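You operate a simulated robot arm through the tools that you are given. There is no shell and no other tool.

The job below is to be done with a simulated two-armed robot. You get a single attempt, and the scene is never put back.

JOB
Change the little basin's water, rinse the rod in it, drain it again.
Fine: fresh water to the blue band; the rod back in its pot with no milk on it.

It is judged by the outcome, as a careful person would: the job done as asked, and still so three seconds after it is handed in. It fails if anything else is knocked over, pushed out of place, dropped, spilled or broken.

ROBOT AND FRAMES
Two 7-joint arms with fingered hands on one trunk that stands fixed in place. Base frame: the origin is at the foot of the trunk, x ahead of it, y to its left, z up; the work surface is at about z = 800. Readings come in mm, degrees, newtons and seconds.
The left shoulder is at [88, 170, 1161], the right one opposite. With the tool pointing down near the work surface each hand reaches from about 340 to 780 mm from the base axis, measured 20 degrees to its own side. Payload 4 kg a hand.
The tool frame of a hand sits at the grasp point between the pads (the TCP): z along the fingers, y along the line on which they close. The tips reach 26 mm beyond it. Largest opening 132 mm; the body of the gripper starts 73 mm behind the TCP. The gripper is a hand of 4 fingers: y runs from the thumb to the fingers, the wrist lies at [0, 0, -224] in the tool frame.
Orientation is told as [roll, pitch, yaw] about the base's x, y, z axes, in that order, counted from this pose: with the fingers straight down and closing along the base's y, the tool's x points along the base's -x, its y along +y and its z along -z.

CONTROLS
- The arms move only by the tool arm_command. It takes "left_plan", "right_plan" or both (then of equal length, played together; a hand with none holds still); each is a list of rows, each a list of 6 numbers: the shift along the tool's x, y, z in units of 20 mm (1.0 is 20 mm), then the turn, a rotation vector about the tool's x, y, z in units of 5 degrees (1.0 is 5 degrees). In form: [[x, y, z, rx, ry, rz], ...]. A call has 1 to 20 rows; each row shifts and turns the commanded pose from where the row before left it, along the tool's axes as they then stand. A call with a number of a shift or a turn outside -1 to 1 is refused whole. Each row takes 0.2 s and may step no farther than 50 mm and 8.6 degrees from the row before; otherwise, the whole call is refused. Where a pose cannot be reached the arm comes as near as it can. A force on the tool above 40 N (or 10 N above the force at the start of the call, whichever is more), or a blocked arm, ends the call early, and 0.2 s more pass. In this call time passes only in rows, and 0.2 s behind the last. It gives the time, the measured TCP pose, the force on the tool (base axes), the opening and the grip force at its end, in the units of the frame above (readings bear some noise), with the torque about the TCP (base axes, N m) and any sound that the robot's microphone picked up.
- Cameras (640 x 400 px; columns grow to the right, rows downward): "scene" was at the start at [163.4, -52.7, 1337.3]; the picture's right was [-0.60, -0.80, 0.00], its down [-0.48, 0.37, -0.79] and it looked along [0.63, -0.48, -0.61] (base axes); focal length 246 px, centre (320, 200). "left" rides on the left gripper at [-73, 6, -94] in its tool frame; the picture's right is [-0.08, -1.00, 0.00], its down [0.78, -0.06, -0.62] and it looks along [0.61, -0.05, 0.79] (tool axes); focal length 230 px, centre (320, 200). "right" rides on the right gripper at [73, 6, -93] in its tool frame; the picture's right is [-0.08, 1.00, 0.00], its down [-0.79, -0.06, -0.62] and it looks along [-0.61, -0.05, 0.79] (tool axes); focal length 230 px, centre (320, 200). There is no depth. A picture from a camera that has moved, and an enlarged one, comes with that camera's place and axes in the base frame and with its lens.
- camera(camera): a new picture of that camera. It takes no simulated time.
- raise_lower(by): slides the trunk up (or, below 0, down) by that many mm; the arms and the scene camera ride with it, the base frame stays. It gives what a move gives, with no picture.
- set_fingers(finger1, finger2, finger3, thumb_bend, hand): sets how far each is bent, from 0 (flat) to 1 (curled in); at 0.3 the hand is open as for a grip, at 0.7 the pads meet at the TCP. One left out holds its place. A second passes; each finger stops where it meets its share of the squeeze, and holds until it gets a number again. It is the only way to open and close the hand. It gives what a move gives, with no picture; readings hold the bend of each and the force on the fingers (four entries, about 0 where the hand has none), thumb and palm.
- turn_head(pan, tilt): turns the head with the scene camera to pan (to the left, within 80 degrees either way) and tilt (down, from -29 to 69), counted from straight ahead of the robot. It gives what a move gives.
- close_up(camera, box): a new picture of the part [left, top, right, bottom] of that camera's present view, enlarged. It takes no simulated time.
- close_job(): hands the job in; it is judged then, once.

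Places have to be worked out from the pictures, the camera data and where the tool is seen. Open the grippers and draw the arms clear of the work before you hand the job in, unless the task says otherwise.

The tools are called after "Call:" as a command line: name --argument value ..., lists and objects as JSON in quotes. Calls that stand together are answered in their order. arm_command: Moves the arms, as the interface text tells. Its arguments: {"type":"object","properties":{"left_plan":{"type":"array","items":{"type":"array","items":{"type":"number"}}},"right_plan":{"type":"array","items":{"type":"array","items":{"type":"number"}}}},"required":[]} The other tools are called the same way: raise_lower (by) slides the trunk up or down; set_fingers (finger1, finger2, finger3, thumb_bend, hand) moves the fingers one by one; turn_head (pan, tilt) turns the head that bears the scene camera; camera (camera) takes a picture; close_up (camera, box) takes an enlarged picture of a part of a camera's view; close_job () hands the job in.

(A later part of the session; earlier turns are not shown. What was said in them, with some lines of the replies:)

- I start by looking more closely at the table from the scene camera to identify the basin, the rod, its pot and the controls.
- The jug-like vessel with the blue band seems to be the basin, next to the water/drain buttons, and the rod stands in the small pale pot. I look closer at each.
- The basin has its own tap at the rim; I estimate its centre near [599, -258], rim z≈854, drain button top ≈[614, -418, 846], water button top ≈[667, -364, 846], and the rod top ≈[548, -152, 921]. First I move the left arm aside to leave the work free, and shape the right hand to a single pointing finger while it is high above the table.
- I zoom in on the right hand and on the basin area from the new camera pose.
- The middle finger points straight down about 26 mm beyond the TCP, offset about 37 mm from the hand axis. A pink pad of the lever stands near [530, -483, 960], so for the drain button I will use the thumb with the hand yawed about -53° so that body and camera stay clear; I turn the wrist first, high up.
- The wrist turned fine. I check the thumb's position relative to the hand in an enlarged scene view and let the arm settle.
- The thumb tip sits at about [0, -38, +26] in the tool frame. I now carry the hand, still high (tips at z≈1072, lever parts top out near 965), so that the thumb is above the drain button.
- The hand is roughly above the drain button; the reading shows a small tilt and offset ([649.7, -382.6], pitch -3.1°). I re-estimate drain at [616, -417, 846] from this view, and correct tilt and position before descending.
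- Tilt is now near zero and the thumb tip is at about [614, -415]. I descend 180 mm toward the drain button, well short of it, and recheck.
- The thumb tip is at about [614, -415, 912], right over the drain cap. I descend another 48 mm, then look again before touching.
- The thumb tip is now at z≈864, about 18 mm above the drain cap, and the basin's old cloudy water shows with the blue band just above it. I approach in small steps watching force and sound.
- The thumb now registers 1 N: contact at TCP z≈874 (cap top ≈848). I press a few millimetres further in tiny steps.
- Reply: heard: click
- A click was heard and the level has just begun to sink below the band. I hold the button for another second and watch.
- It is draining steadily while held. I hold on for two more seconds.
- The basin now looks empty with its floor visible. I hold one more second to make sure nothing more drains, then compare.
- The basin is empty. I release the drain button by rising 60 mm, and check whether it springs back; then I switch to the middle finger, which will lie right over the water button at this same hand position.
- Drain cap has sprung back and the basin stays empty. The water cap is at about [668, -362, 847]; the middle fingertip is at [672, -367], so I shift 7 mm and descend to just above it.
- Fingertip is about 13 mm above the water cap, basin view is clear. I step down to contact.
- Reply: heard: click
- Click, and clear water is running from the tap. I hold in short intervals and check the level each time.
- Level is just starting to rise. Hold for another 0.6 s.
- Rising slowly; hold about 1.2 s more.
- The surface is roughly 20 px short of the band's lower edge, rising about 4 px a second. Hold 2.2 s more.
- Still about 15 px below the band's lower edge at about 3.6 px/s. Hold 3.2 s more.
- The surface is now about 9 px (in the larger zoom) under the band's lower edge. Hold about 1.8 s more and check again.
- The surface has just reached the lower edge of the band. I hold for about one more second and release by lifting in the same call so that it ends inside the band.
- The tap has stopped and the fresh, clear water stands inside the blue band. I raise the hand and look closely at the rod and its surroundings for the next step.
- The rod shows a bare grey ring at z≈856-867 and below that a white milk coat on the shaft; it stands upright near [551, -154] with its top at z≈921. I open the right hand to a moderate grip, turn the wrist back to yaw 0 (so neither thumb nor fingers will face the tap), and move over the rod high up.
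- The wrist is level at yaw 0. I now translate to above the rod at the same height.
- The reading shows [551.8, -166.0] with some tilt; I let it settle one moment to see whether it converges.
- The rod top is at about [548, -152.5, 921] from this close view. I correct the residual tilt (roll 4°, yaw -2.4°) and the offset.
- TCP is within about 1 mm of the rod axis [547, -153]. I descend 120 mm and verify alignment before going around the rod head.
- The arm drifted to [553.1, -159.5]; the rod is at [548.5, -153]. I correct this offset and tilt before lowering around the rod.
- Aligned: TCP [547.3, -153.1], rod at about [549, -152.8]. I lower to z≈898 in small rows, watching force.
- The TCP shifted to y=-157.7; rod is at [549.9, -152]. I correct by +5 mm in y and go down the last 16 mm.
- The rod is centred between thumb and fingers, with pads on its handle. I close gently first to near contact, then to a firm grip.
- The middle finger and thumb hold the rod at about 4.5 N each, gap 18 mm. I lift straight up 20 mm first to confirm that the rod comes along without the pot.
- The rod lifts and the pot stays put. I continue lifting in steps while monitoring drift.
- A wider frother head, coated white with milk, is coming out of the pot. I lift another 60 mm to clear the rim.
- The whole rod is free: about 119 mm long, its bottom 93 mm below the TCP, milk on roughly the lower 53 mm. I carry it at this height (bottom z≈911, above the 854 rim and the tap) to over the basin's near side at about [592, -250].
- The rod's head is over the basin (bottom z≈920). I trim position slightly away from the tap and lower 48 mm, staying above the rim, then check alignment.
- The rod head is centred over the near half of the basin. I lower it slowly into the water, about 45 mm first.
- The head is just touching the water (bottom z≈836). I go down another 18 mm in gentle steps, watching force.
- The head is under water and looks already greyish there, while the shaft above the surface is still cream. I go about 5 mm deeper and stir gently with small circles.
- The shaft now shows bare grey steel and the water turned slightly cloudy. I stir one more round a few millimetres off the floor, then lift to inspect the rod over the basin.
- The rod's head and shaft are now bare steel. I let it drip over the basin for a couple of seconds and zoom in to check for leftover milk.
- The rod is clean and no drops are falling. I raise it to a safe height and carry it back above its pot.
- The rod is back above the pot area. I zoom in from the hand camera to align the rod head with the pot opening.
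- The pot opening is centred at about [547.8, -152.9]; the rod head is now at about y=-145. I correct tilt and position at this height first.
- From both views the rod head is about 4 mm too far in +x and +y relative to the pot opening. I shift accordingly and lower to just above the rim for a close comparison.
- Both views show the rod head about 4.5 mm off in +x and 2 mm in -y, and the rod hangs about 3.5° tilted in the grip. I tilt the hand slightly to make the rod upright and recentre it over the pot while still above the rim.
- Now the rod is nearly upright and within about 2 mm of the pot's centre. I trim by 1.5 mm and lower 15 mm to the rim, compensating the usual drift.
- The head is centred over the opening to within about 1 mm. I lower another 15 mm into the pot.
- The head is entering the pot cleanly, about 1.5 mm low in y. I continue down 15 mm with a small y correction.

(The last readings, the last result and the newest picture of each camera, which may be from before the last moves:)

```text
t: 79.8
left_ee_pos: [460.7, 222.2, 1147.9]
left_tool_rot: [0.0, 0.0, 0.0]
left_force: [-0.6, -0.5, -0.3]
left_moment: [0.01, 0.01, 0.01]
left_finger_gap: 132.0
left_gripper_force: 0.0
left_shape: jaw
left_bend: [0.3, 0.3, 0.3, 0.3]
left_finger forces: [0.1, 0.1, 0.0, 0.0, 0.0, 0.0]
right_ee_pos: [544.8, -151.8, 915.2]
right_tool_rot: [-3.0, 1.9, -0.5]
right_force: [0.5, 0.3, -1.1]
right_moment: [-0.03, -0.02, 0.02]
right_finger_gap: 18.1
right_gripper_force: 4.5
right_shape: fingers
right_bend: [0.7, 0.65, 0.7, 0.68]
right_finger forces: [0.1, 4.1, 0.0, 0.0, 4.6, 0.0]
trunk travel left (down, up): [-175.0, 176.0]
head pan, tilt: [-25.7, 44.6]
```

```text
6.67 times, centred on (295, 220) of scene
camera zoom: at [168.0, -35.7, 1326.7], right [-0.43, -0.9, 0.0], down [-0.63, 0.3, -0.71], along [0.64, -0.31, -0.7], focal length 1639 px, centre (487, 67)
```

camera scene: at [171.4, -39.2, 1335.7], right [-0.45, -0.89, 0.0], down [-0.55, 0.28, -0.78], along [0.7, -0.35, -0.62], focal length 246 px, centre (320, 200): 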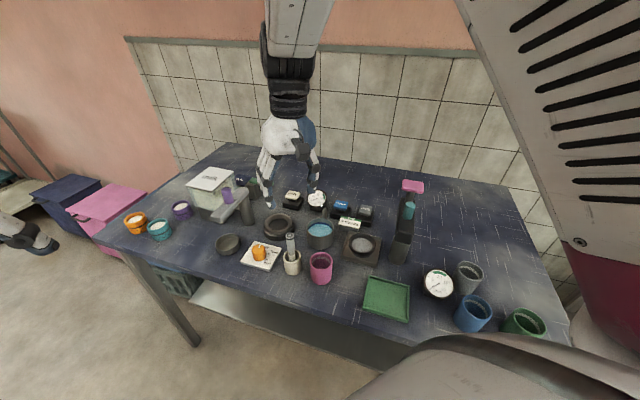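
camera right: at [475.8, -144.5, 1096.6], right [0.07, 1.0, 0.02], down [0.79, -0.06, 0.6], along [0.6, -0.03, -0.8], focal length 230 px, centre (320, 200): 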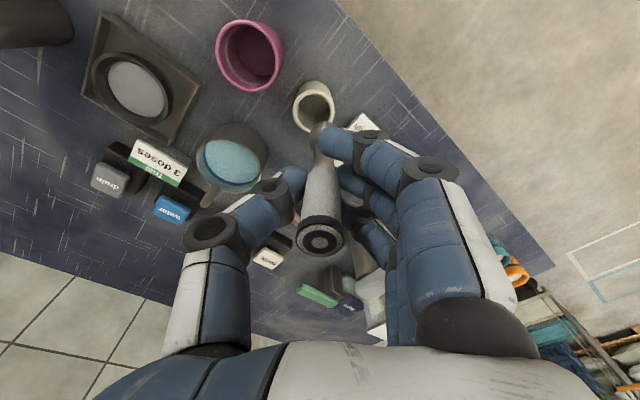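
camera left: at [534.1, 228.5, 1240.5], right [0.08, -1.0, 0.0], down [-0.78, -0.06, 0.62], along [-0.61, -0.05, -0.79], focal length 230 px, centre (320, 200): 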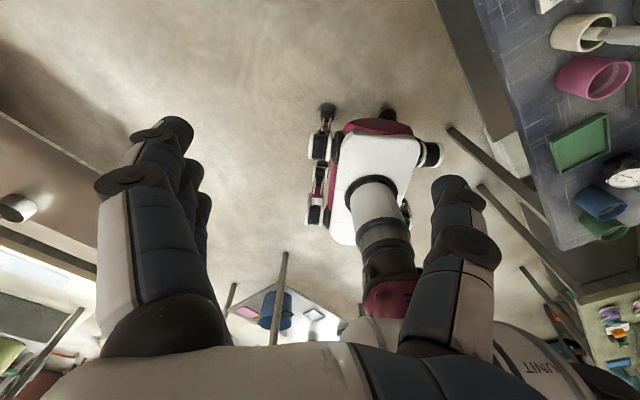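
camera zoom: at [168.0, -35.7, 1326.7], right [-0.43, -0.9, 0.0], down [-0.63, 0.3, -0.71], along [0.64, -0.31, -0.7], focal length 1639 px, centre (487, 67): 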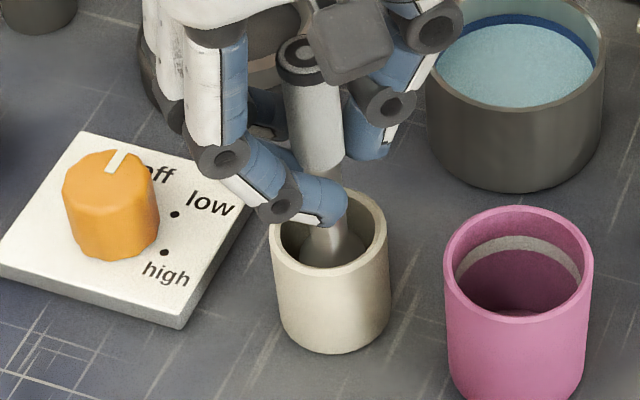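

The pot is undisturbed and the rod is most of the way in. I lower another 12 mm, nudging x by +1.7 mm, watching for floor contact.

Call:
arm_command --right_plan '[[-0.1, 0.05, 0.2, 0, 0, 0], [0, 0.02, 0.2, 0, 0, 0], [0, 0, 0.2, 0, 0, 0], [0, 0, 0, 0, 0, 0], [0, 0, 0, 0, 0, 0]]'

Call:
close_up --camera "scene" --box '[270, 190, 320, 250]'

Call:
camera --camera "right"

```text
t: 81.0
left_ee_pos: [460.0, 222.8, 1147.1]
left_tool_rot: [0.0, 0.0, 0.0]
left_force: [0.0, 0.0, 0.5]
left_moment: [-0.01, 0.0, 0.01]
left_finger_gap: 131.9
left_gripper_force: 0.0
left_shape: jaw
left_bend: [0.3, 0.3, 0.3, 0.3]
left_finger forces: [0.0, 0.0, 0.1, 0.1, 0.0, 0.0]
right_ee_pos: [548.2, -152.1, 902.2]
right_tool_rot: [-3.2, 2.0, -0.7]
right_force: [0.0, 0.1, -1.1]
right_moment: [-0.04, 0.0, -0.02]
right_finger_gap: 17.8
right_gripper_force: 4.1
right_shape: fingers
right_bend: [0.7, 0.65, 0.7, 0.68]
right_finger forces: [0.1, 4.1, 0.0, 0.1, 4.6, 0.0]
trunk travel left (down, up): [-175.0, 176.0]
head pan, tilt: [-25.7, 44.6]
```

```text
6.67 times, centred on (295, 220) of scene
camera zoom: at [167.9, -35.7, 1326.7], right [-0.43, -0.9, 0.0], down [-0.63, 0.3, -0.71], along [0.64, -0.31, -0.7], focal length 1639 px, centre (487, 67)
```

zoom: 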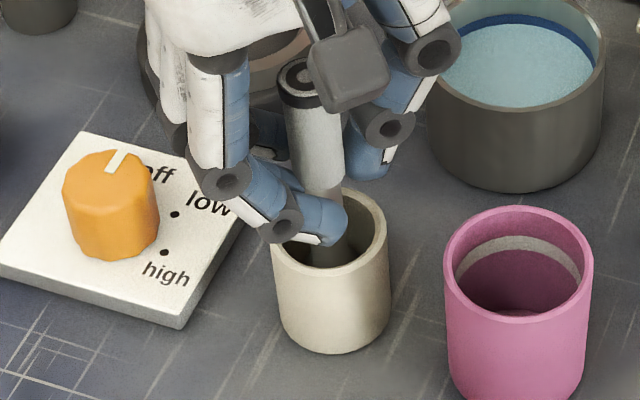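

```text
taken
camera right: at [478.4, -139.8, 998.2], right [0.09, 0.99, -0.06], down [0.81, -0.04, 0.59], along [0.59, -0.1, -0.8], focal length 230 px, centre (320, 200)
```

right: 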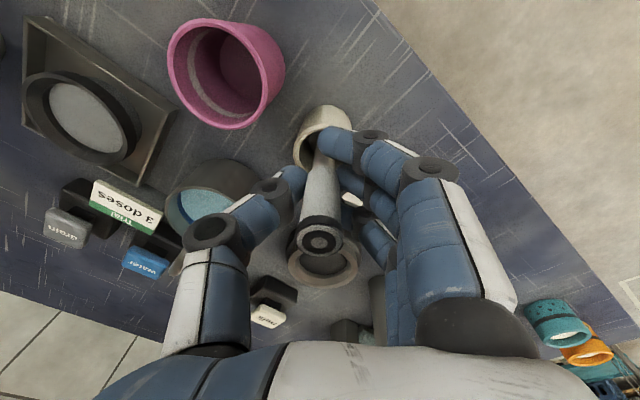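

About 6 mm to the pot floor remain. I go down in 2 mm steps, watching the vertical force for contact.

Call:
arm_command --right_plan '[[0, 0.02, 0.1, 0, 0, 0], [0, 0, 0.1, 0, 0, 0], [0, 0, 0, 0, 0, 0], [0, 0, 0, 0, 0, 0]]'

```text
t: 82.0
left_ee_pos: [460.1, 221.8, 1147.9]
left_tool_rot: [-0.1, 0.0, 0.1]
left_force: [0.1, 0.1, -0.1]
left_moment: [-0.02, 0.01, 0.01]
left_finger_gap: 132.0
left_gripper_force: 0.2
left_shape: jaw
left_bend: [0.3, 0.3, 0.3, 0.3]
left_finger forces: [0.1, 0.1, 0.0, 0.0, 0.0, 0.1]
right_ee_pos: [546.8, -152.7, 895.9]
right_tool_rot: [-3.3, 2.3, -0.8]
right_force: [-0.3, 0.9, 0.2]
right_moment: [-0.01, 0.0, 0.0]
right_finger_gap: 17.9
right_gripper_force: 4.7
right_shape: fingers
right_bend: [0.7, 0.65, 0.7, 0.68]
right_finger forces: [0.1, 4.0, 0.0, 0.0, 4.5, 0.0]
trunk travel left (down, up): [-175.0, 176.0]
head pan, tilt: [-25.7, 44.6]
```

Force z changed from -1.1 to +0.2 N at TCP z≈896, the original height, suggesting the rod just stands on the pot floor. I take one more 1 mm step to confirm and view it.

Call:
arm_command --right_plan '[[0, 0, 0.05, 0, 0, 0], [0, 0, 0, 0, 0, 0], [0, 0, 0, 0, 0, 0]]'

Call:
close_up --camera "scene" --box '[260, 180, 330, 255]'

Call:
close_up --camera "right" --box '[260, 80, 400, 270]'

```text
t: 82.8
left_ee_pos: [460.5, 220.7, 1147.5]
left_tool_rot: [0.0, 0.0, 0.0]
left_force: [0.0, -0.4, -0.1]
left_moment: [-0.03, 0.0, 0.0]
left_finger_gap: 132.0
left_gripper_force: 0.1
left_shape: jaw
left_bend: [0.3, 0.3, 0.3, 0.3]
left_finger forces: [0.1, 0.0, 0.0, 0.0, 0.0, 0.0]
right_ee_pos: [545.9, -153.2, 894.1]
right_tool_rot: [-3.3, 2.4, -0.8]
right_force: [0.9, -0.3, -1.1]
right_moment: [0.01, -0.01, 0.01]
right_finger_gap: 18.1
right_gripper_force: 4.2
right_shape: fingers
right_bend: [0.7, 0.65, 0.7, 0.68]
right_finger forces: [0.1, 4.0, 0.0, 0.0, 4.5, 0.1]
trunk travel left (down, up): [-175.0, 176.0]
head pan, tilt: [-25.7, 44.6]
```

```text
5.33 times, centred on (295, 218) of scene
camera zoom: at [167.9, -35.7, 1326.7], right [-0.43, -0.9, 0.0], down [-0.63, 0.3, -0.71], along [0.64, -0.31, -0.7], focal length 1311 px, centre (453, 107)
```

zoom: 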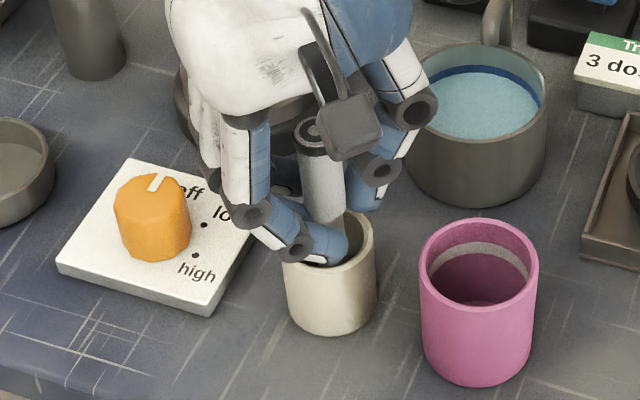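

```text
2.11 times, centred on (330, 175) of right
camera zoom: at [476.8, -141.0, 990.4], right [0.09, 0.99, -0.06], down [0.81, -0.04, 0.59], along [0.58, -0.1, -0.81], focal length 484 px, centre (299, 253)
```

zoom: 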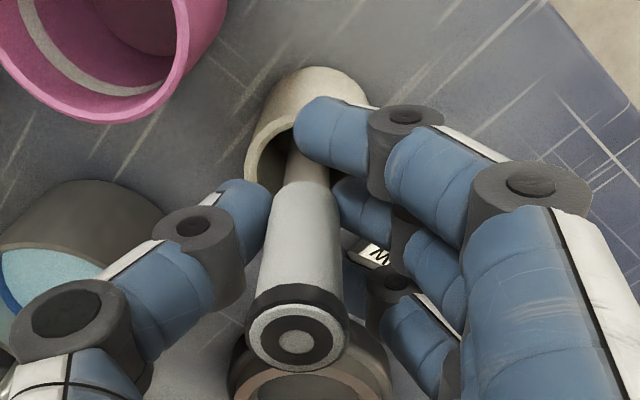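

The rod top is back at the same image position as in the beginning (within about 1 mm), so the rod stands on the pot floor. I open the fingers a little to release and check that it stands.

Call:
set_fingers --hand "right" --finger1 0.6 --finger2 0.61 --finger3 0.6 --thumb_bend 0.62

Call:
close_up --camera "scene" --box '[260, 180, 330, 255]'

Call:
close_up --camera "right" --box '[260, 80, 400, 270]'

```text
t: 83.8
left_ee_pos: [460.8, 221.9, 1147.8]
left_tool_rot: [0.0, 0.0, 0.0]
left_force: [-0.2, -0.7, -0.6]
left_moment: [0.04, 0.0, 0.0]
left_finger_gap: 132.0
left_gripper_force: 0.0
left_shape: jaw
left_bend: [0.3, 0.3, 0.3, 0.3]
left_finger forces: [0.0, 0.0, 0.1, 0.0, 0.0, 0.0]
right_ee_pos: [546.1, -153.0, 893.3]
right_tool_rot: [-3.2, 2.5, -0.8]
right_force: [0.4, -0.3, 0.4]
right_moment: [0.02, 0.02, -0.04]
right_finger_gap: 35.5
right_gripper_force: 0.0
right_shape: fingers
right_bend: [0.6, 0.61, 0.6, 0.62]
right_finger forces: [0.0, 0.0, 0.0, 0.0, 0.0, 0.0]
trunk travel left (down, up): [-175.0, 176.0]
head pan, tilt: [-25.7, 44.6]
```

```text
5.33 times, centred on (295, 218) of scene
camera zoom: at [167.9, -35.7, 1326.7], right [-0.43, -0.9, 0.0], down [-0.63, 0.3, -0.71], along [0.64, -0.31, -0.7], focal length 1311 px, centre (453, 107)
```

zoom: 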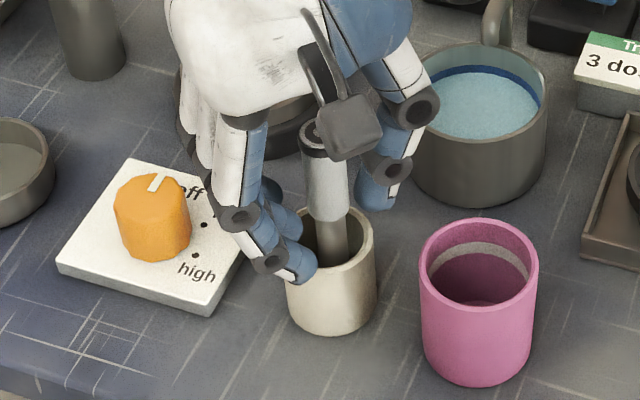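

```text
2.11 times, centred on (330, 175) of right
camera zoom: at [476.7, -140.8, 990.3], right [0.09, 0.99, -0.06], down [0.81, -0.04, 0.58], along [0.58, -0.1, -0.81], focal length 484 px, centre (299, 253)
```

zoom: 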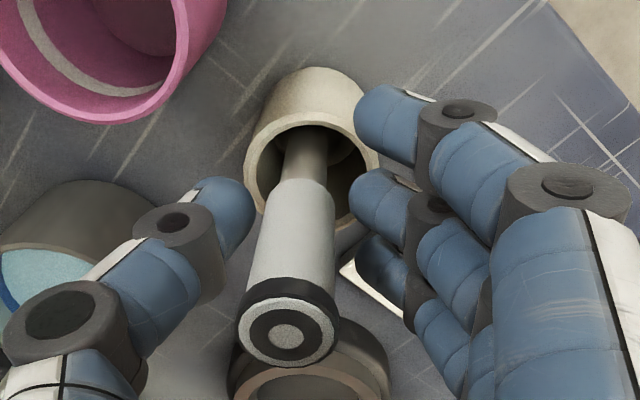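

The rod stands on its own in the pot, leaning only slightly, with no finger forces. I open wider and check once more before rising.

Call:
set_fingers --hand "right" --finger1 0.48 --finger2 0.48 --finger3 0.48 --thumb_bend 0.48

Call:
close_up --camera "scene" --box '[260, 180, 330, 255]'

Call:
camera --camera "right"

```text
t: 84.8
left_ee_pos: [460.2, 222.1, 1146.7]
left_tool_rot: [0.1, 0.0, -0.1]
left_force: [0.2, -1.0, -0.1]
left_moment: [0.03, 0.01, 0.01]
left_finger_gap: 131.9
left_gripper_force: 0.1
left_shape: jaw
left_bend: [0.3, 0.3, 0.3, 0.3]
left_finger forces: [0.0, 0.0, 0.0, 0.1, 0.0, 0.1]
right_ee_pos: [544.9, -151.0, 894.8]
right_tool_rot: [-3.3, 2.3, -0.8]
right_force: [-0.2, -0.1, -0.1]
right_moment: [0.0, 0.04, 0.01]
right_finger_gap: 76.7
right_gripper_force: 0.0
right_shape: fingers
right_bend: [0.48, 0.48, 0.48, 0.48]
right_finger forces: [0.0, 0.0, 0.0, 0.0, 0.0, 0.0]
trunk travel left (down, up): [-175.0, 176.0]
head pan, tilt: [-25.7, 44.6]
```

```text
5.33 times, centred on (295, 218) of scene
camera zoom: at [167.9, -35.7, 1326.7], right [-0.43, -0.9, 0.0], down [-0.63, 0.3, -0.71], along [0.64, -0.31, -0.7], focal length 1311 px, centre (453, 107)
```

zoom: 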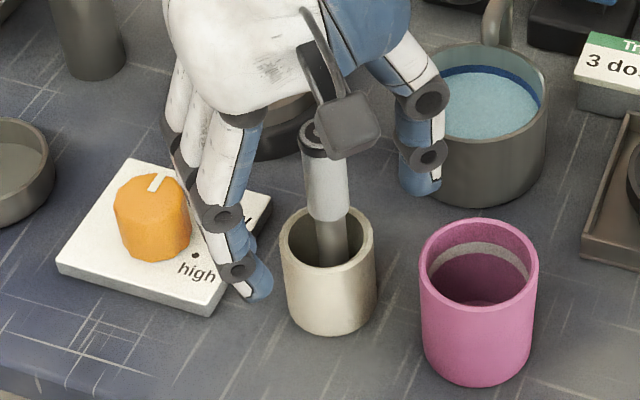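

```text
taken
camera right: at [476.9, -140.4, 991.0], right [0.09, 0.99, -0.06], down [0.81, -0.04, 0.59], along [0.58, -0.1, -0.81], focal length 230 px, centre (320, 200)
```

right: 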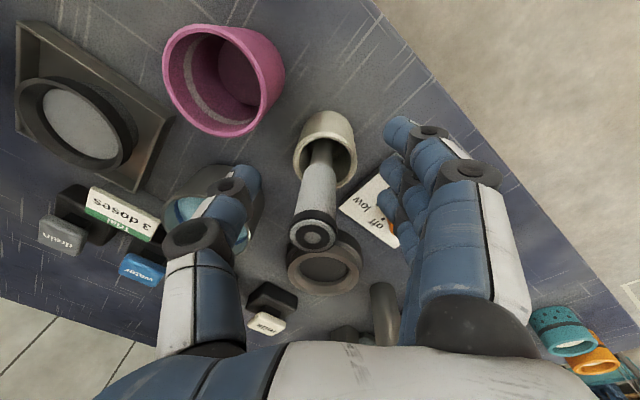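

The rod stands free, clean and centred between the open fingers. I rise straight up clear of it.

Call:
arm_command --right_plan '[[0, 0, -0.5, 0, 0, 0], [0, 0, -0.8, 0, 0, 0], [0, 0, -0.8, 0, 0, 0], [0, 0, -0.9, 0, 0, 0], [0, 0, -1, 0, 0, 0], [0, 0, -1, 0, 0, 0], [0, 0, -1, 0, 0, 0], [0, 0, -1, 0, 0, 0], [0, 0, -1, 0, 0, 0], [0, 0, 0, 0, 0, 0]]'

Call:
close_up --camera "scene" --box '[250, 170, 350, 260]'

Call:
close_up --camera "right" --box '[240, 40, 400, 160]'

```text
t: 87.0
left_ee_pos: [462.0, 222.6, 1147.2]
left_tool_rot: [0.1, -0.1, 0.0]
left_force: [0.0, -0.8, -0.6]
left_moment: [0.03, 0.03, 0.01]
left_finger_gap: 132.0
left_gripper_force: 0.1
left_shape: jaw
left_bend: [0.3, 0.3, 0.3, 0.3]
left_finger forces: [0.1, 0.0, 0.0, 0.1, 0.1, 0.1]
right_ee_pos: [548.9, -134.5, 1050.5]
right_tool_rot: [-2.3, 3.2, 0.2]
right_force: [-0.5, -0.4, -0.3]
right_moment: [0.02, 0.02, -0.03]
right_finger_gap: 76.6
right_gripper_force: 0.0
right_shape: fingers
right_bend: [0.48, 0.48, 0.48, 0.48]
right_finger forces: [0.0, 0.0, 0.0, 0.0, 0.1, 0.0]
trunk travel left (down, up): [-175.0, 176.0]
head pan, tilt: [-25.7, 44.6]
```

```text
4.44 times, centred on (300, 215) of scene
camera zoom: at [171.4, -39.8, 1336.2], right [-0.46, -0.89, 0.0], down [-0.55, 0.28, -0.79], along [0.7, -0.36, -0.62], focal length 1093 px, centre (409, 133)
```

zoom: 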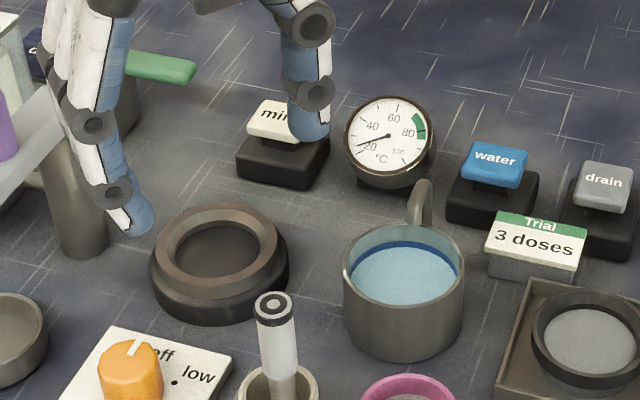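

```text
3.33 times, centred on (320, 100) of right
camera zoom: at [480.7, -124.9, 1147.7], right [0.07, 1.0, -0.05], down [0.82, -0.03, 0.57], along [0.57, -0.08, -0.82], focal length 767 px, centre (320, 533)
```

zoom: 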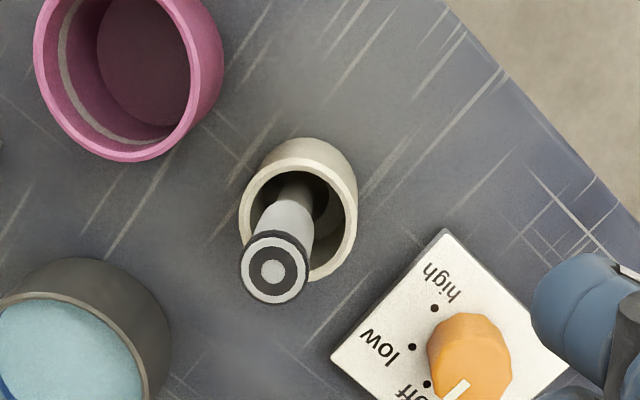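

The rod stands safely in its pot. Next I level the hand and move high over to the drain side, then I will turn the wrist and shape the thumb for pressing as before.

Call:
arm_command --right_plan '[[0, 0, 0, -0.46, -0.64, 0.04], [-0.365, -0.986, 0, 0, 0, 0], [-0.365, -0.986, 0, 0, 0, 0], [-0.365, -0.986, 0, 0, 0, 0], [-0.365, -0.986, 0, 0, 0, 0], [-0.365, -0.986, 0, 0, 0, 0], [-0.365, -0.986, 0, 0, 0, 0], [-0.365, -0.986, 0, 0, 0, 0], [-0.365, -0.986, 0, 0, 0, 0], [-0.365, -0.986, 0, 0, 0, 0], [-0.365, -0.986, 0, 0, 0, 0], [-0.365, -0.986, 0, 0, 0, 0], [-0.365, -0.986, 0, 0, 0, 0], [-0.365, -0.986, 0, 0, 0, 0], [0, 0, 0, 0, 0, 0]]'

Call:
set_fingers --hand "right" --finger1 1.0 --finger2 1.0 --finger3 1.0 --thumb_bend 0.5

Call:
close_up --camera "scene" --box '[250, 170, 370, 260]'

```text
t: 90.2
left_ee_pos: [459.8, 222.5, 1148.4]
left_tool_rot: [-0.1, 0.0, 0.0]
left_force: [-1.4, 0.3, 0.8]
left_moment: [-0.04, 0.02, -0.03]
left_finger_gap: 132.0
left_gripper_force: 0.0
left_shape: jaw
left_bend: [0.3, 0.3, 0.3, 0.3]
left_finger forces: [0.0, 0.0, 0.1, 0.0, 0.1, 0.0]
right_ee_pos: [652.7, -371.0, 1068.9]
right_tool_rot: [-4.2, -0.8, 2.7]
right_force: [-0.6, 0.7, 0.1]
right_moment: [0.0, 0.02, 0.0]
right_finger_gap: 76.3
right_gripper_force: 0.0
right_shape: fingers
right_bend: [0.48, 0.48, 0.48, 0.48]
right_finger forces: [0.0, 0.0, 0.0, 0.0, 0.1, 0.0]
trunk travel left (down, up): [-175.0, 176.0]
head pan, tilt: [-25.7, 44.6]
```

```text
t: 91.2
left_ee_pos: [461.0, 221.7, 1147.1]
left_tool_rot: [0.0, 0.1, 0.0]
left_force: [0.2, -0.1, 0.2]
left_moment: [0.02, 0.01, 0.0]
left_finger_gap: 132.3
left_gripper_force: 0.1
left_shape: jaw
left_bend: [0.3, 0.3, 0.3, 0.3]
left_finger forces: [0.0, 0.0, 0.1, 0.1, 0.0, 0.1]
right_ee_pos: [653.2, -371.1, 1068.8]
right_tool_rot: [-4.3, -0.8, 2.7]
right_force: [0.3, -0.5, -0.1]
right_moment: [0.0, -0.03, -0.01]
right_finger_gap: 47.7
right_gripper_force: 0.1
right_shape: fingers
right_bend: [1.0, 1.0, 1.0, 0.5]
right_finger forces: [0.0, 0.1, 0.1, 0.1, 0.0, 0.0]
trunk travel left (down, up): [-175.0, 176.0]
head pan, tilt: [-25.7, 44.6]
```

```text
4.44 times, centred on (310, 215) of scene
camera zoom: at [167.9, -35.7, 1326.7], right [-0.43, -0.9, 0.0], down [-0.63, 0.3, -0.71], along [0.64, -0.31, -0.7], focal length 1093 px, centre (364, 133)
```

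zoom: 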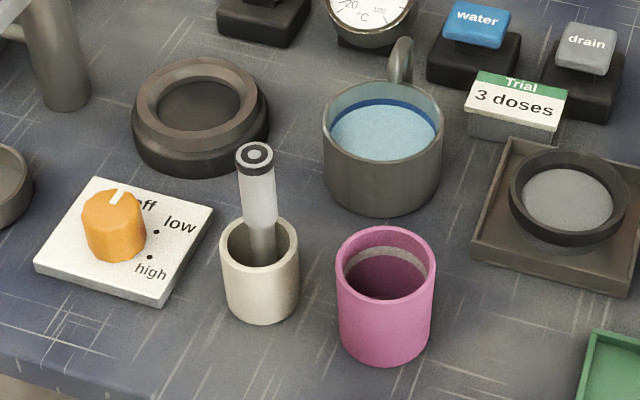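

The rod stands upright and clean in its pot, everything else unmoved. I level the hand and turn the wrist to yaw -52° for pressing drain with the thumb.

Call:
arm_command --right_plan '[[0, 0, 0, -0.86, 0.16, 0], [0, 0, 0, 0, 0, 0.99], [0, 0, 0, 0, 0, 0.99], [0, 0, 0, 0, 0, 0.99], [0, 0, 0, 0, 0, 0.99], [0, 0, 0, 0, 0, 0.99], [0, 0, 0, 0, 0, 0.99], [0, 0, 0, 0, 0, 0.99], [0, 0, 0, 0, 0, 0.99], [0, 0, 0, 0, 0, 0.99], [0, 0, 0, 0, 0, 0.99], [0, 0, 0, 0, 0, 0.99], [0, 0, 0, 0, 0, 0], [0, 0, 0, 0, 0, 0]]'

Call:
camera --camera "right"

```text
t: 94.2
left_ee_pos: [461.1, 223.6, 1147.1]
left_tool_rot: [0.0, 0.0, 0.0]
left_force: [-0.7, -0.7, -0.4]
left_moment: [-0.01, -0.01, -0.01]
left_finger_gap: 132.1
left_gripper_force: 0.1
left_shape: jaw
left_bend: [0.3, 0.3, 0.3, 0.3]
left_finger forces: [0.0, 0.0, 0.0, 0.0, 0.0, 0.1]
right_ee_pos: [651.6, -372.9, 1067.7]
right_tool_rot: [-0.1, 0.1, -51.8]
right_force: [0.3, -0.5, 0.0]
right_moment: [0.0, -0.01, -0.02]
right_finger_gap: 47.6
right_gripper_force: 0.1
right_shape: fingers
right_bend: [1.0, 1.0, 1.0, 0.5]
right_finger forces: [0.1, 0.1, 0.0, 0.0, 0.0, 0.0]
trunk travel left (down, up): [-175.0, 176.0]
head pan, tilt: [-25.7, 44.6]
```

```text
taken
camera right: at [611.6, -311.3, 1162.0], right [0.83, 0.56, 0.0], down [0.44, -0.66, 0.61], along [0.34, -0.51, -0.79], focal length 230 px, centre (320, 200)
```

right: 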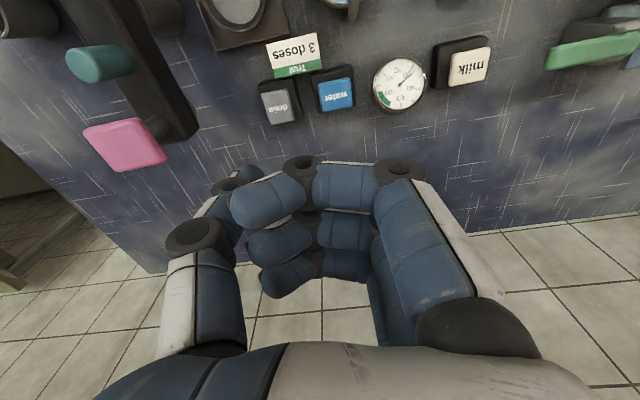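

Orientation is good. I shift to the earlier pressing position [644.5, -391.5] and descend to about 16 mm above the cap.

Call:
arm_command --right_plan '[[-0.51, -0.854, 0, 0, 0, 0], [0, 0, 1, 0, 0, 0], [0, 0, 1, 0, 0, 0], [0, 0, 1, 0, 0, 0], [0, 0, 1, 0, 0, 0], [0, 0, 1, 0, 0, 0], [0, 0, 1, 0, 0, 0], [0, 0, 1, 0, 0, 0], [0, 0, 1, 0, 0, 0], [0, 0, 0.8, 0, 0, 0], [0, 0, 0, 0, 0, 0]]'

Call:
camera --camera "right"

Call:
close_up --camera "scene" --box '[270, 150, 390, 240]'

```text
t: 96.6
left_ee_pos: [460.8, 221.6, 1148.3]
left_tool_rot: [0.0, 0.0, 0.0]
left_force: [-0.4, -0.3, -0.3]
left_moment: [-0.03, 0.02, -0.01]
left_finger_gap: 132.3
left_gripper_force: 0.1
left_shape: jaw
left_bend: [0.3, 0.3, 0.3, 0.3]
left_finger forces: [0.0, 0.0, 0.1, 0.0, 0.1, 0.1]
right_ee_pos: [645.1, -390.3, 893.4]
right_tool_rot: [0.2, 0.0, -51.8]
right_force: [0.0, -0.9, 0.4]
right_moment: [0.0, -0.01, -0.01]
right_finger_gap: 47.6
right_gripper_force: 0.0
right_shape: fingers
right_bend: [1.0, 1.0, 1.0, 0.5]
right_finger forces: [0.1, 0.1, 0.1, 0.0, 0.0, 0.1]
trunk travel left (down, up): [-175.0, 176.0]
head pan, tilt: [-25.7, 44.6]
```

```text
taken
camera right: at [603.8, -329.1, 986.7], right [0.83, 0.56, 0.0], down [0.44, -0.66, 0.62], along [0.34, -0.51, -0.79], focal length 230 px, centre (320, 200)
```

right: 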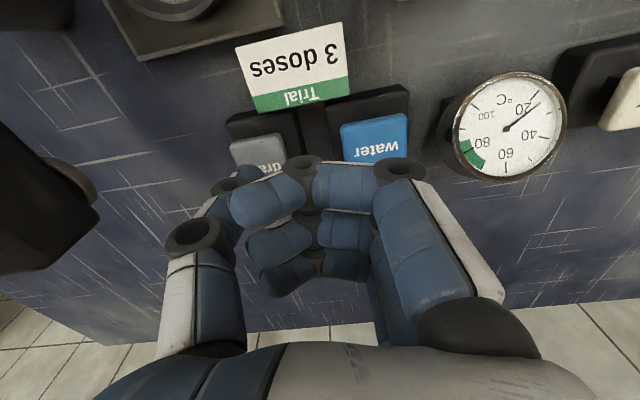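

```text
4.44 times, centred on (330, 195) of scene
camera zoom: at [167.7, -35.6, 1326.8], right [-0.43, -0.9, 0.0], down [-0.63, 0.3, -0.71], along [0.64, -0.31, -0.7], focal length 1093 px, centre (276, 222)
```

zoom: 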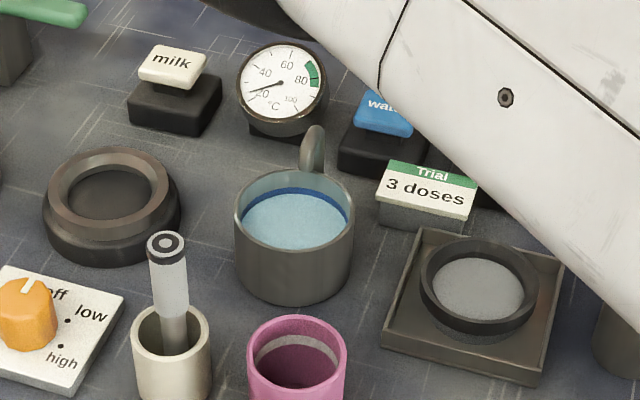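

Same pose as the first press. I step down 22 mm onto the drain cap and hold.

Call:
arm_command --right_plan '[[0, 0, 0.25, 0, 0, 0], [0, 0, 0.25, 0, 0, 0], [0, 0, 0.25, 0, 0, 0], [0, 0, 0.2, 0, 0, 0], [0, 0, 0.15, 0, 0, 0], [0, 0, 0.1, 0, 0, 0], [0, 0, 0, 0, 0, 0]]'

Call:
close_up --camera "scene" --box '[290, 170, 360, 235]'

```text
t: 98.2
left_ee_pos: [460.9, 223.1, 1148.1]
left_tool_rot: [0.0, 0.0, 0.0]
left_force: [0.3, -0.2, -0.2]
left_moment: [-0.02, -0.04, 0.01]
left_finger_gap: 132.1
left_gripper_force: 0.1
left_shape: jaw
left_bend: [0.3, 0.3, 0.3, 0.3]
left_finger forces: [0.0, 0.0, 0.0, 0.0, 0.1, 0.1]
right_ee_pos: [645.3, -389.0, 869.2]
right_tool_rot: [0.0, 0.2, -51.8]
right_force: [-0.4, -0.6, 4.2]
right_moment: [-0.09, 0.15, -0.02]
right_finger_gap: 47.8
right_gripper_force: 2.0
right_shape: fingers
right_bend: [1.0, 1.0, 1.0, 0.5]
right_finger forces: [0.1, 0.0, 0.0, 0.0, 3.4, 0.0]
trunk travel left (down, up): [-175.0, 176.0]
head pan, tilt: [-25.7, 44.6]
heard: click
```

```text
6.15 times, centred on (325, 202) of scene
camera zoom: at [167.5, -35.5, 1326.8], right [-0.43, -0.9, 0.0], down [-0.63, 0.3, -0.71], along [0.64, -0.31, -0.7], focal length 1513 px, centre (289, 185)
```

zoom: 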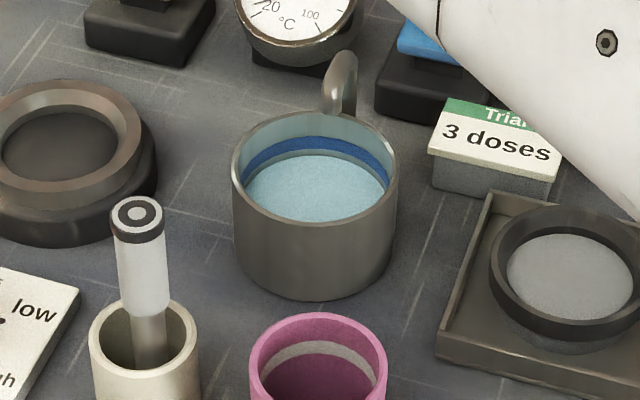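

Click heard and the level is sinking. I hold the drain button for about four seconds until it is empty.

Call:
arm_command --right_plan '[[0, 0, 0, 0, 0, 0], [0, 0, 0, 0, 0, 0], [0, 0, 0, 0, 0, 0], [0, 0, 0, 0, 0, 0], [0, 0, 0, 0, 0, 0], [0, 0, 0, 0, 0, 0], [0, 0, 0, 0, 0, 0], [0, 0, 0, 0, 0, 0], [0, 0, 0, 0, 0, 0], [0, 0, 0, 0, 0, 0], [0, 0, 0, 0, 0, 0], [0, 0, 0, 0, 0, 0], [0, 0, 0, 0, 0, 0], [0, 0, 0, 0, 0, 0], [0, 0, 0, 0, 0, 0], [0, 0, 0, 0, 0, 0], [0, 0, 0, 0, 0, 0], [0, 0, 0, 0, 0, 0]]'

Call:
close_up --camera "scene" --box '[305, 180, 345, 225]'

```text
t: 102.0
left_ee_pos: [460.9, 222.8, 1147.1]
left_tool_rot: [0.0, 0.0, 0.0]
left_force: [0.5, 0.7, -0.2]
left_moment: [-0.01, 0.0, 0.02]
left_finger_gap: 131.9
left_gripper_force: 0.1
left_shape: jaw
left_bend: [0.3, 0.3, 0.3, 0.3]
left_finger forces: [0.0, 0.0, 0.0, 0.0, 0.1, 0.0]
right_ee_pos: [644.6, -390.6, 867.5]
right_tool_rot: [0.0, 0.0, -51.8]
right_force: [0.7, -0.2, 4.6]
right_moment: [-0.19, 0.14, -0.01]
right_finger_gap: 47.9
right_gripper_force: 2.2
right_shape: fingers
right_bend: [1.0, 1.0, 1.0, 0.5]
right_finger forces: [0.0, 0.0, 0.0, 0.0, 4.5, 0.1]
trunk travel left (down, up): [-175.0, 176.0]
head pan, tilt: [-25.7, 44.6]
```

```text
8.89 times, centred on (325, 202) of scene
camera zoom: at [167.5, -35.4, 1326.8], right [-0.43, -0.9, 0.0], down [-0.63, 0.3, -0.71], along [0.64, -0.31, -0.7], focal length 2186 px, centre (276, 178)
```

zoom: 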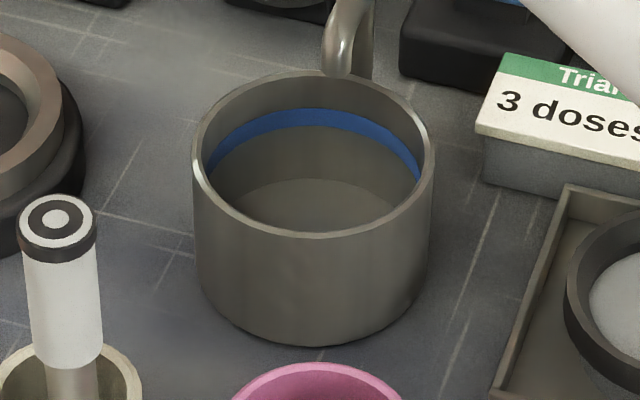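

The basin is drained. I release the button and rise straight up well clear of everything.

Call:
arm_command --right_plan '[[0, 0, -0.4, 0, 0, 0], [0, 0, -0.6, 0, 0, 0], [0, 0, -1, 0, 0, 0], [0, 0, -1, 0, 0, 0], [0, 0, -1, 0, 0, 0], [0, 0, -1, 0, 0, 0], [0, 0, -1, 0, 0, 0], [0, 0, -1, 0, 0, 0], [0, 0, -1, 0, 0, 0], [0, 0, -1, 0, 0, 0], [0, 0, -1, 0, 0, 0], [0, 0, -1, 0, 0, 0], [0, 0, -1, 0, 0, 0], [0, 0, -1, 0, 0, 0], [0, 0, 0, 0, 0, 0]]'

Call:
camera --camera "right"

Call:
camera --camera "scene"

```text
t: 105.2
left_ee_pos: [461.1, 222.2, 1147.6]
left_tool_rot: [0.0, 0.0, 0.0]
left_force: [0.1, 0.0, 0.3]
left_moment: [-0.02, 0.0, 0.03]
left_finger_gap: 131.7
left_gripper_force: 0.1
left_shape: jaw
left_bend: [0.3, 0.3, 0.3, 0.3]
left_finger forces: [0.1, 0.0, 0.0, 0.0, 0.1, 0.1]
right_ee_pos: [646.4, -389.1, 1127.6]
right_tool_rot: [0.0, 0.2, -51.9]
right_force: [0.3, 0.4, -0.1]
right_moment: [0.0, 0.0, -0.01]
right_finger_gap: 47.6
right_gripper_force: 0.1
right_shape: fingers
right_bend: [1.0, 1.0, 1.0, 0.5]
right_finger forces: [0.1, 0.0, 0.0, 0.0, 0.0, 0.0]
trunk travel left (down, up): [-175.0, 176.0]
head pan, tilt: [-25.7, 44.6]
```

```text
taken
camera right: at [604.8, -328.7, 1222.6], right [0.83, 0.56, 0.0], down [0.44, -0.66, 0.61], along [0.34, -0.51, -0.79], focal length 230 px, centre (320, 200)
```

right: 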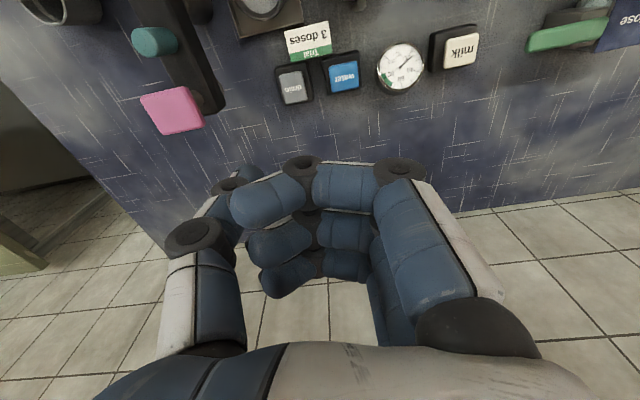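

```text
taken
camera scene: at [168.2, -35.7, 1326.6], right [-0.43, -0.9, 0.0], down [-0.63, 0.3, -0.71], along [0.64, -0.31, -0.7], focal length 246 px, centre (320, 200)
```

scene: 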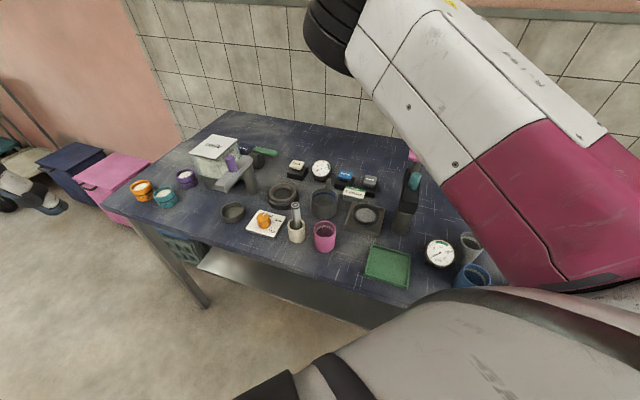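

All is clear. I open the right hand and draw the arm back toward its starting place at height.

Call:
arm_command --right_plan '[[0.658, -0.92, 0, 0, 0, 0], [0.658, -0.92, 0, 0, 0, 0], [0.658, -0.92, 0, 0, 0, 0], [0.658, -0.92, 0, 0, 0, 0], [0.658, -0.92, 0, 0, 0, 0], [0.658, -0.92, 0, 0, 0, 0], [0.658, -0.92, 0, 0, 0, 0], [0.658, -0.92, 0, 0, 0, 0], [0.658, -0.92, 0, 0, 0, 0], [0.658, -0.92, 0, 0, 0, 0], [0, 0, 0, 0, 0, 0]]'

Call:
set_fingers --hand "right" --finger1 0.3 --finger2 0.3 --finger3 0.3 --thumb_bend 0.3

Call:
camera --camera "scene"

Call:
close_up --camera "scene" --box '[240, 150, 440, 275]'

Call:
close_up --camera "scene" --box '[270, 170, 350, 260]'

```text
t: 107.6
left_ee_pos: [460.4, 222.6, 1146.3]
left_tool_rot: [-0.1, 0.1, 0.0]
left_force: [0.2, 0.9, 1.0]
left_moment: [-0.01, 0.0, 0.0]
left_finger_gap: 132.0
left_gripper_force: 0.0
left_shape: jaw
left_bend: [0.3, 0.3, 0.3, 0.3]
left_finger forces: [0.0, 0.0, 0.0, 0.0, 0.0, 0.1]
right_ee_pos: [413.8, -410.4, 1112.3]
right_tool_rot: [1.4, 3.3, -53.8]
right_force: [-0.4, -0.7, 0.6]
right_moment: [0.01, 0.01, 0.04]
right_finger_gap: 47.5
right_gripper_force: 0.1
right_shape: fingers
right_bend: [1.0, 1.0, 1.0, 0.5]
right_finger forces: [0.1, 0.0, 0.0, 0.1, 0.1, 0.0]
trunk travel left (down, up): [-175.0, 176.0]
head pan, tilt: [-25.7, 44.6]
```

```text
t: 108.6
left_ee_pos: [460.6, 222.1, 1147.0]
left_tool_rot: [-0.1, 0.1, 0.1]
left_force: [-0.8, -0.9, -0.3]
left_moment: [0.0, 0.04, 0.01]
left_finger_gap: 131.7
left_gripper_force: 0.1
left_shape: jaw
left_bend: [0.3, 0.3, 0.3, 0.3]
left_finger forces: [0.0, 0.0, 0.1, 0.0, 0.1, 0.0]
right_ee_pos: [414.5, -410.7, 1112.9]
right_tool_rot: [1.6, 3.1, -53.9]
right_force: [-0.7, -0.3, 0.1]
right_moment: [0.01, 0.0, 0.05]
right_finger_gap: 135.7
right_gripper_force: 0.1
right_shape: fingers
right_bend: [0.3, 0.3, 0.3, 0.3]
right_finger forces: [0.1, 0.0, 0.0, 0.0, 0.0, 0.0]
trunk travel left (down, up): [-175.0, 176.0]
head pan, tilt: [-25.7, 44.6]
```

```text
taken
camera scene: at [168.0, -37.3, 1328.2], right [-0.45, -0.89, 0.0], down [-0.62, 0.31, -0.72], along [0.65, -0.32, -0.69], focal length 246 px, centre (320, 200)
```

scene: 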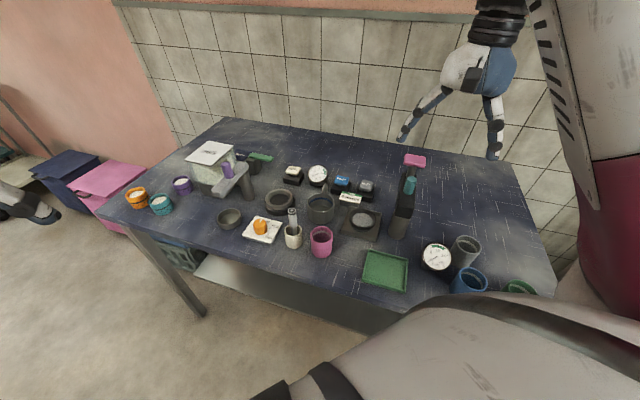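

```text
3.20 times, centred on (340, 212) of scene
camera zoom: at [168.0, -37.3, 1328.2], right [-0.45, -0.89, 0.0], down [-0.62, 0.31, -0.72], along [0.65, -0.32, -0.69], focal length 787 px, centre (256, 160)
```

zoom: 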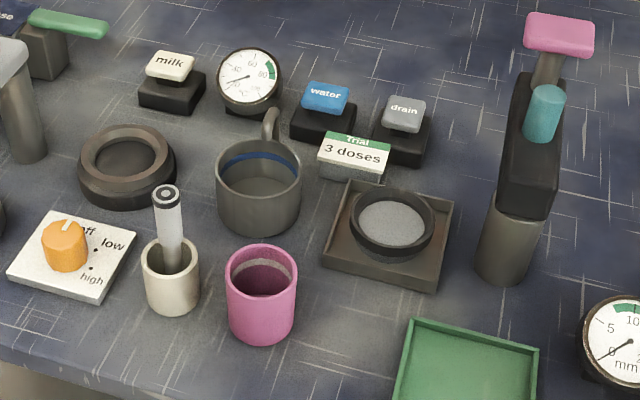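

```text
4.44 times, centred on (310, 215) of scene
camera zoom: at [168.0, -37.3, 1328.2], right [-0.45, -0.89, 0.0], down [-0.62, 0.31, -0.72], along [0.65, -0.32, -0.69], focal length 1093 px, centre (364, 133)
```

zoom: 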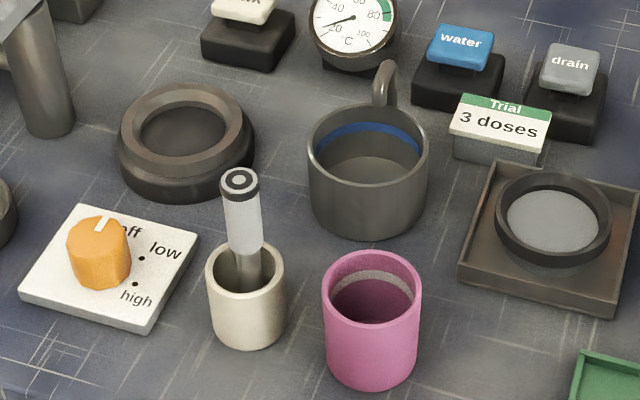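

The basin is drained, and the clean rod stands upright in its pot. The buttons have sprung back, nothing else has moved, and the hands are open and clear of the work. I hand the job in.

Call:
close_job

```text
The job is handed in.
```

The job is handed in. I drained the old cloudy water and filled the basin with fresh water to inside the blue band. I then rinsed the rod in it until no milk showed, and drained the basin again.

At the last look, the basin was empty and the clean rod stood upright in its pot. Nothing else had been moved or spilled, and both hands were open and clear of the work.
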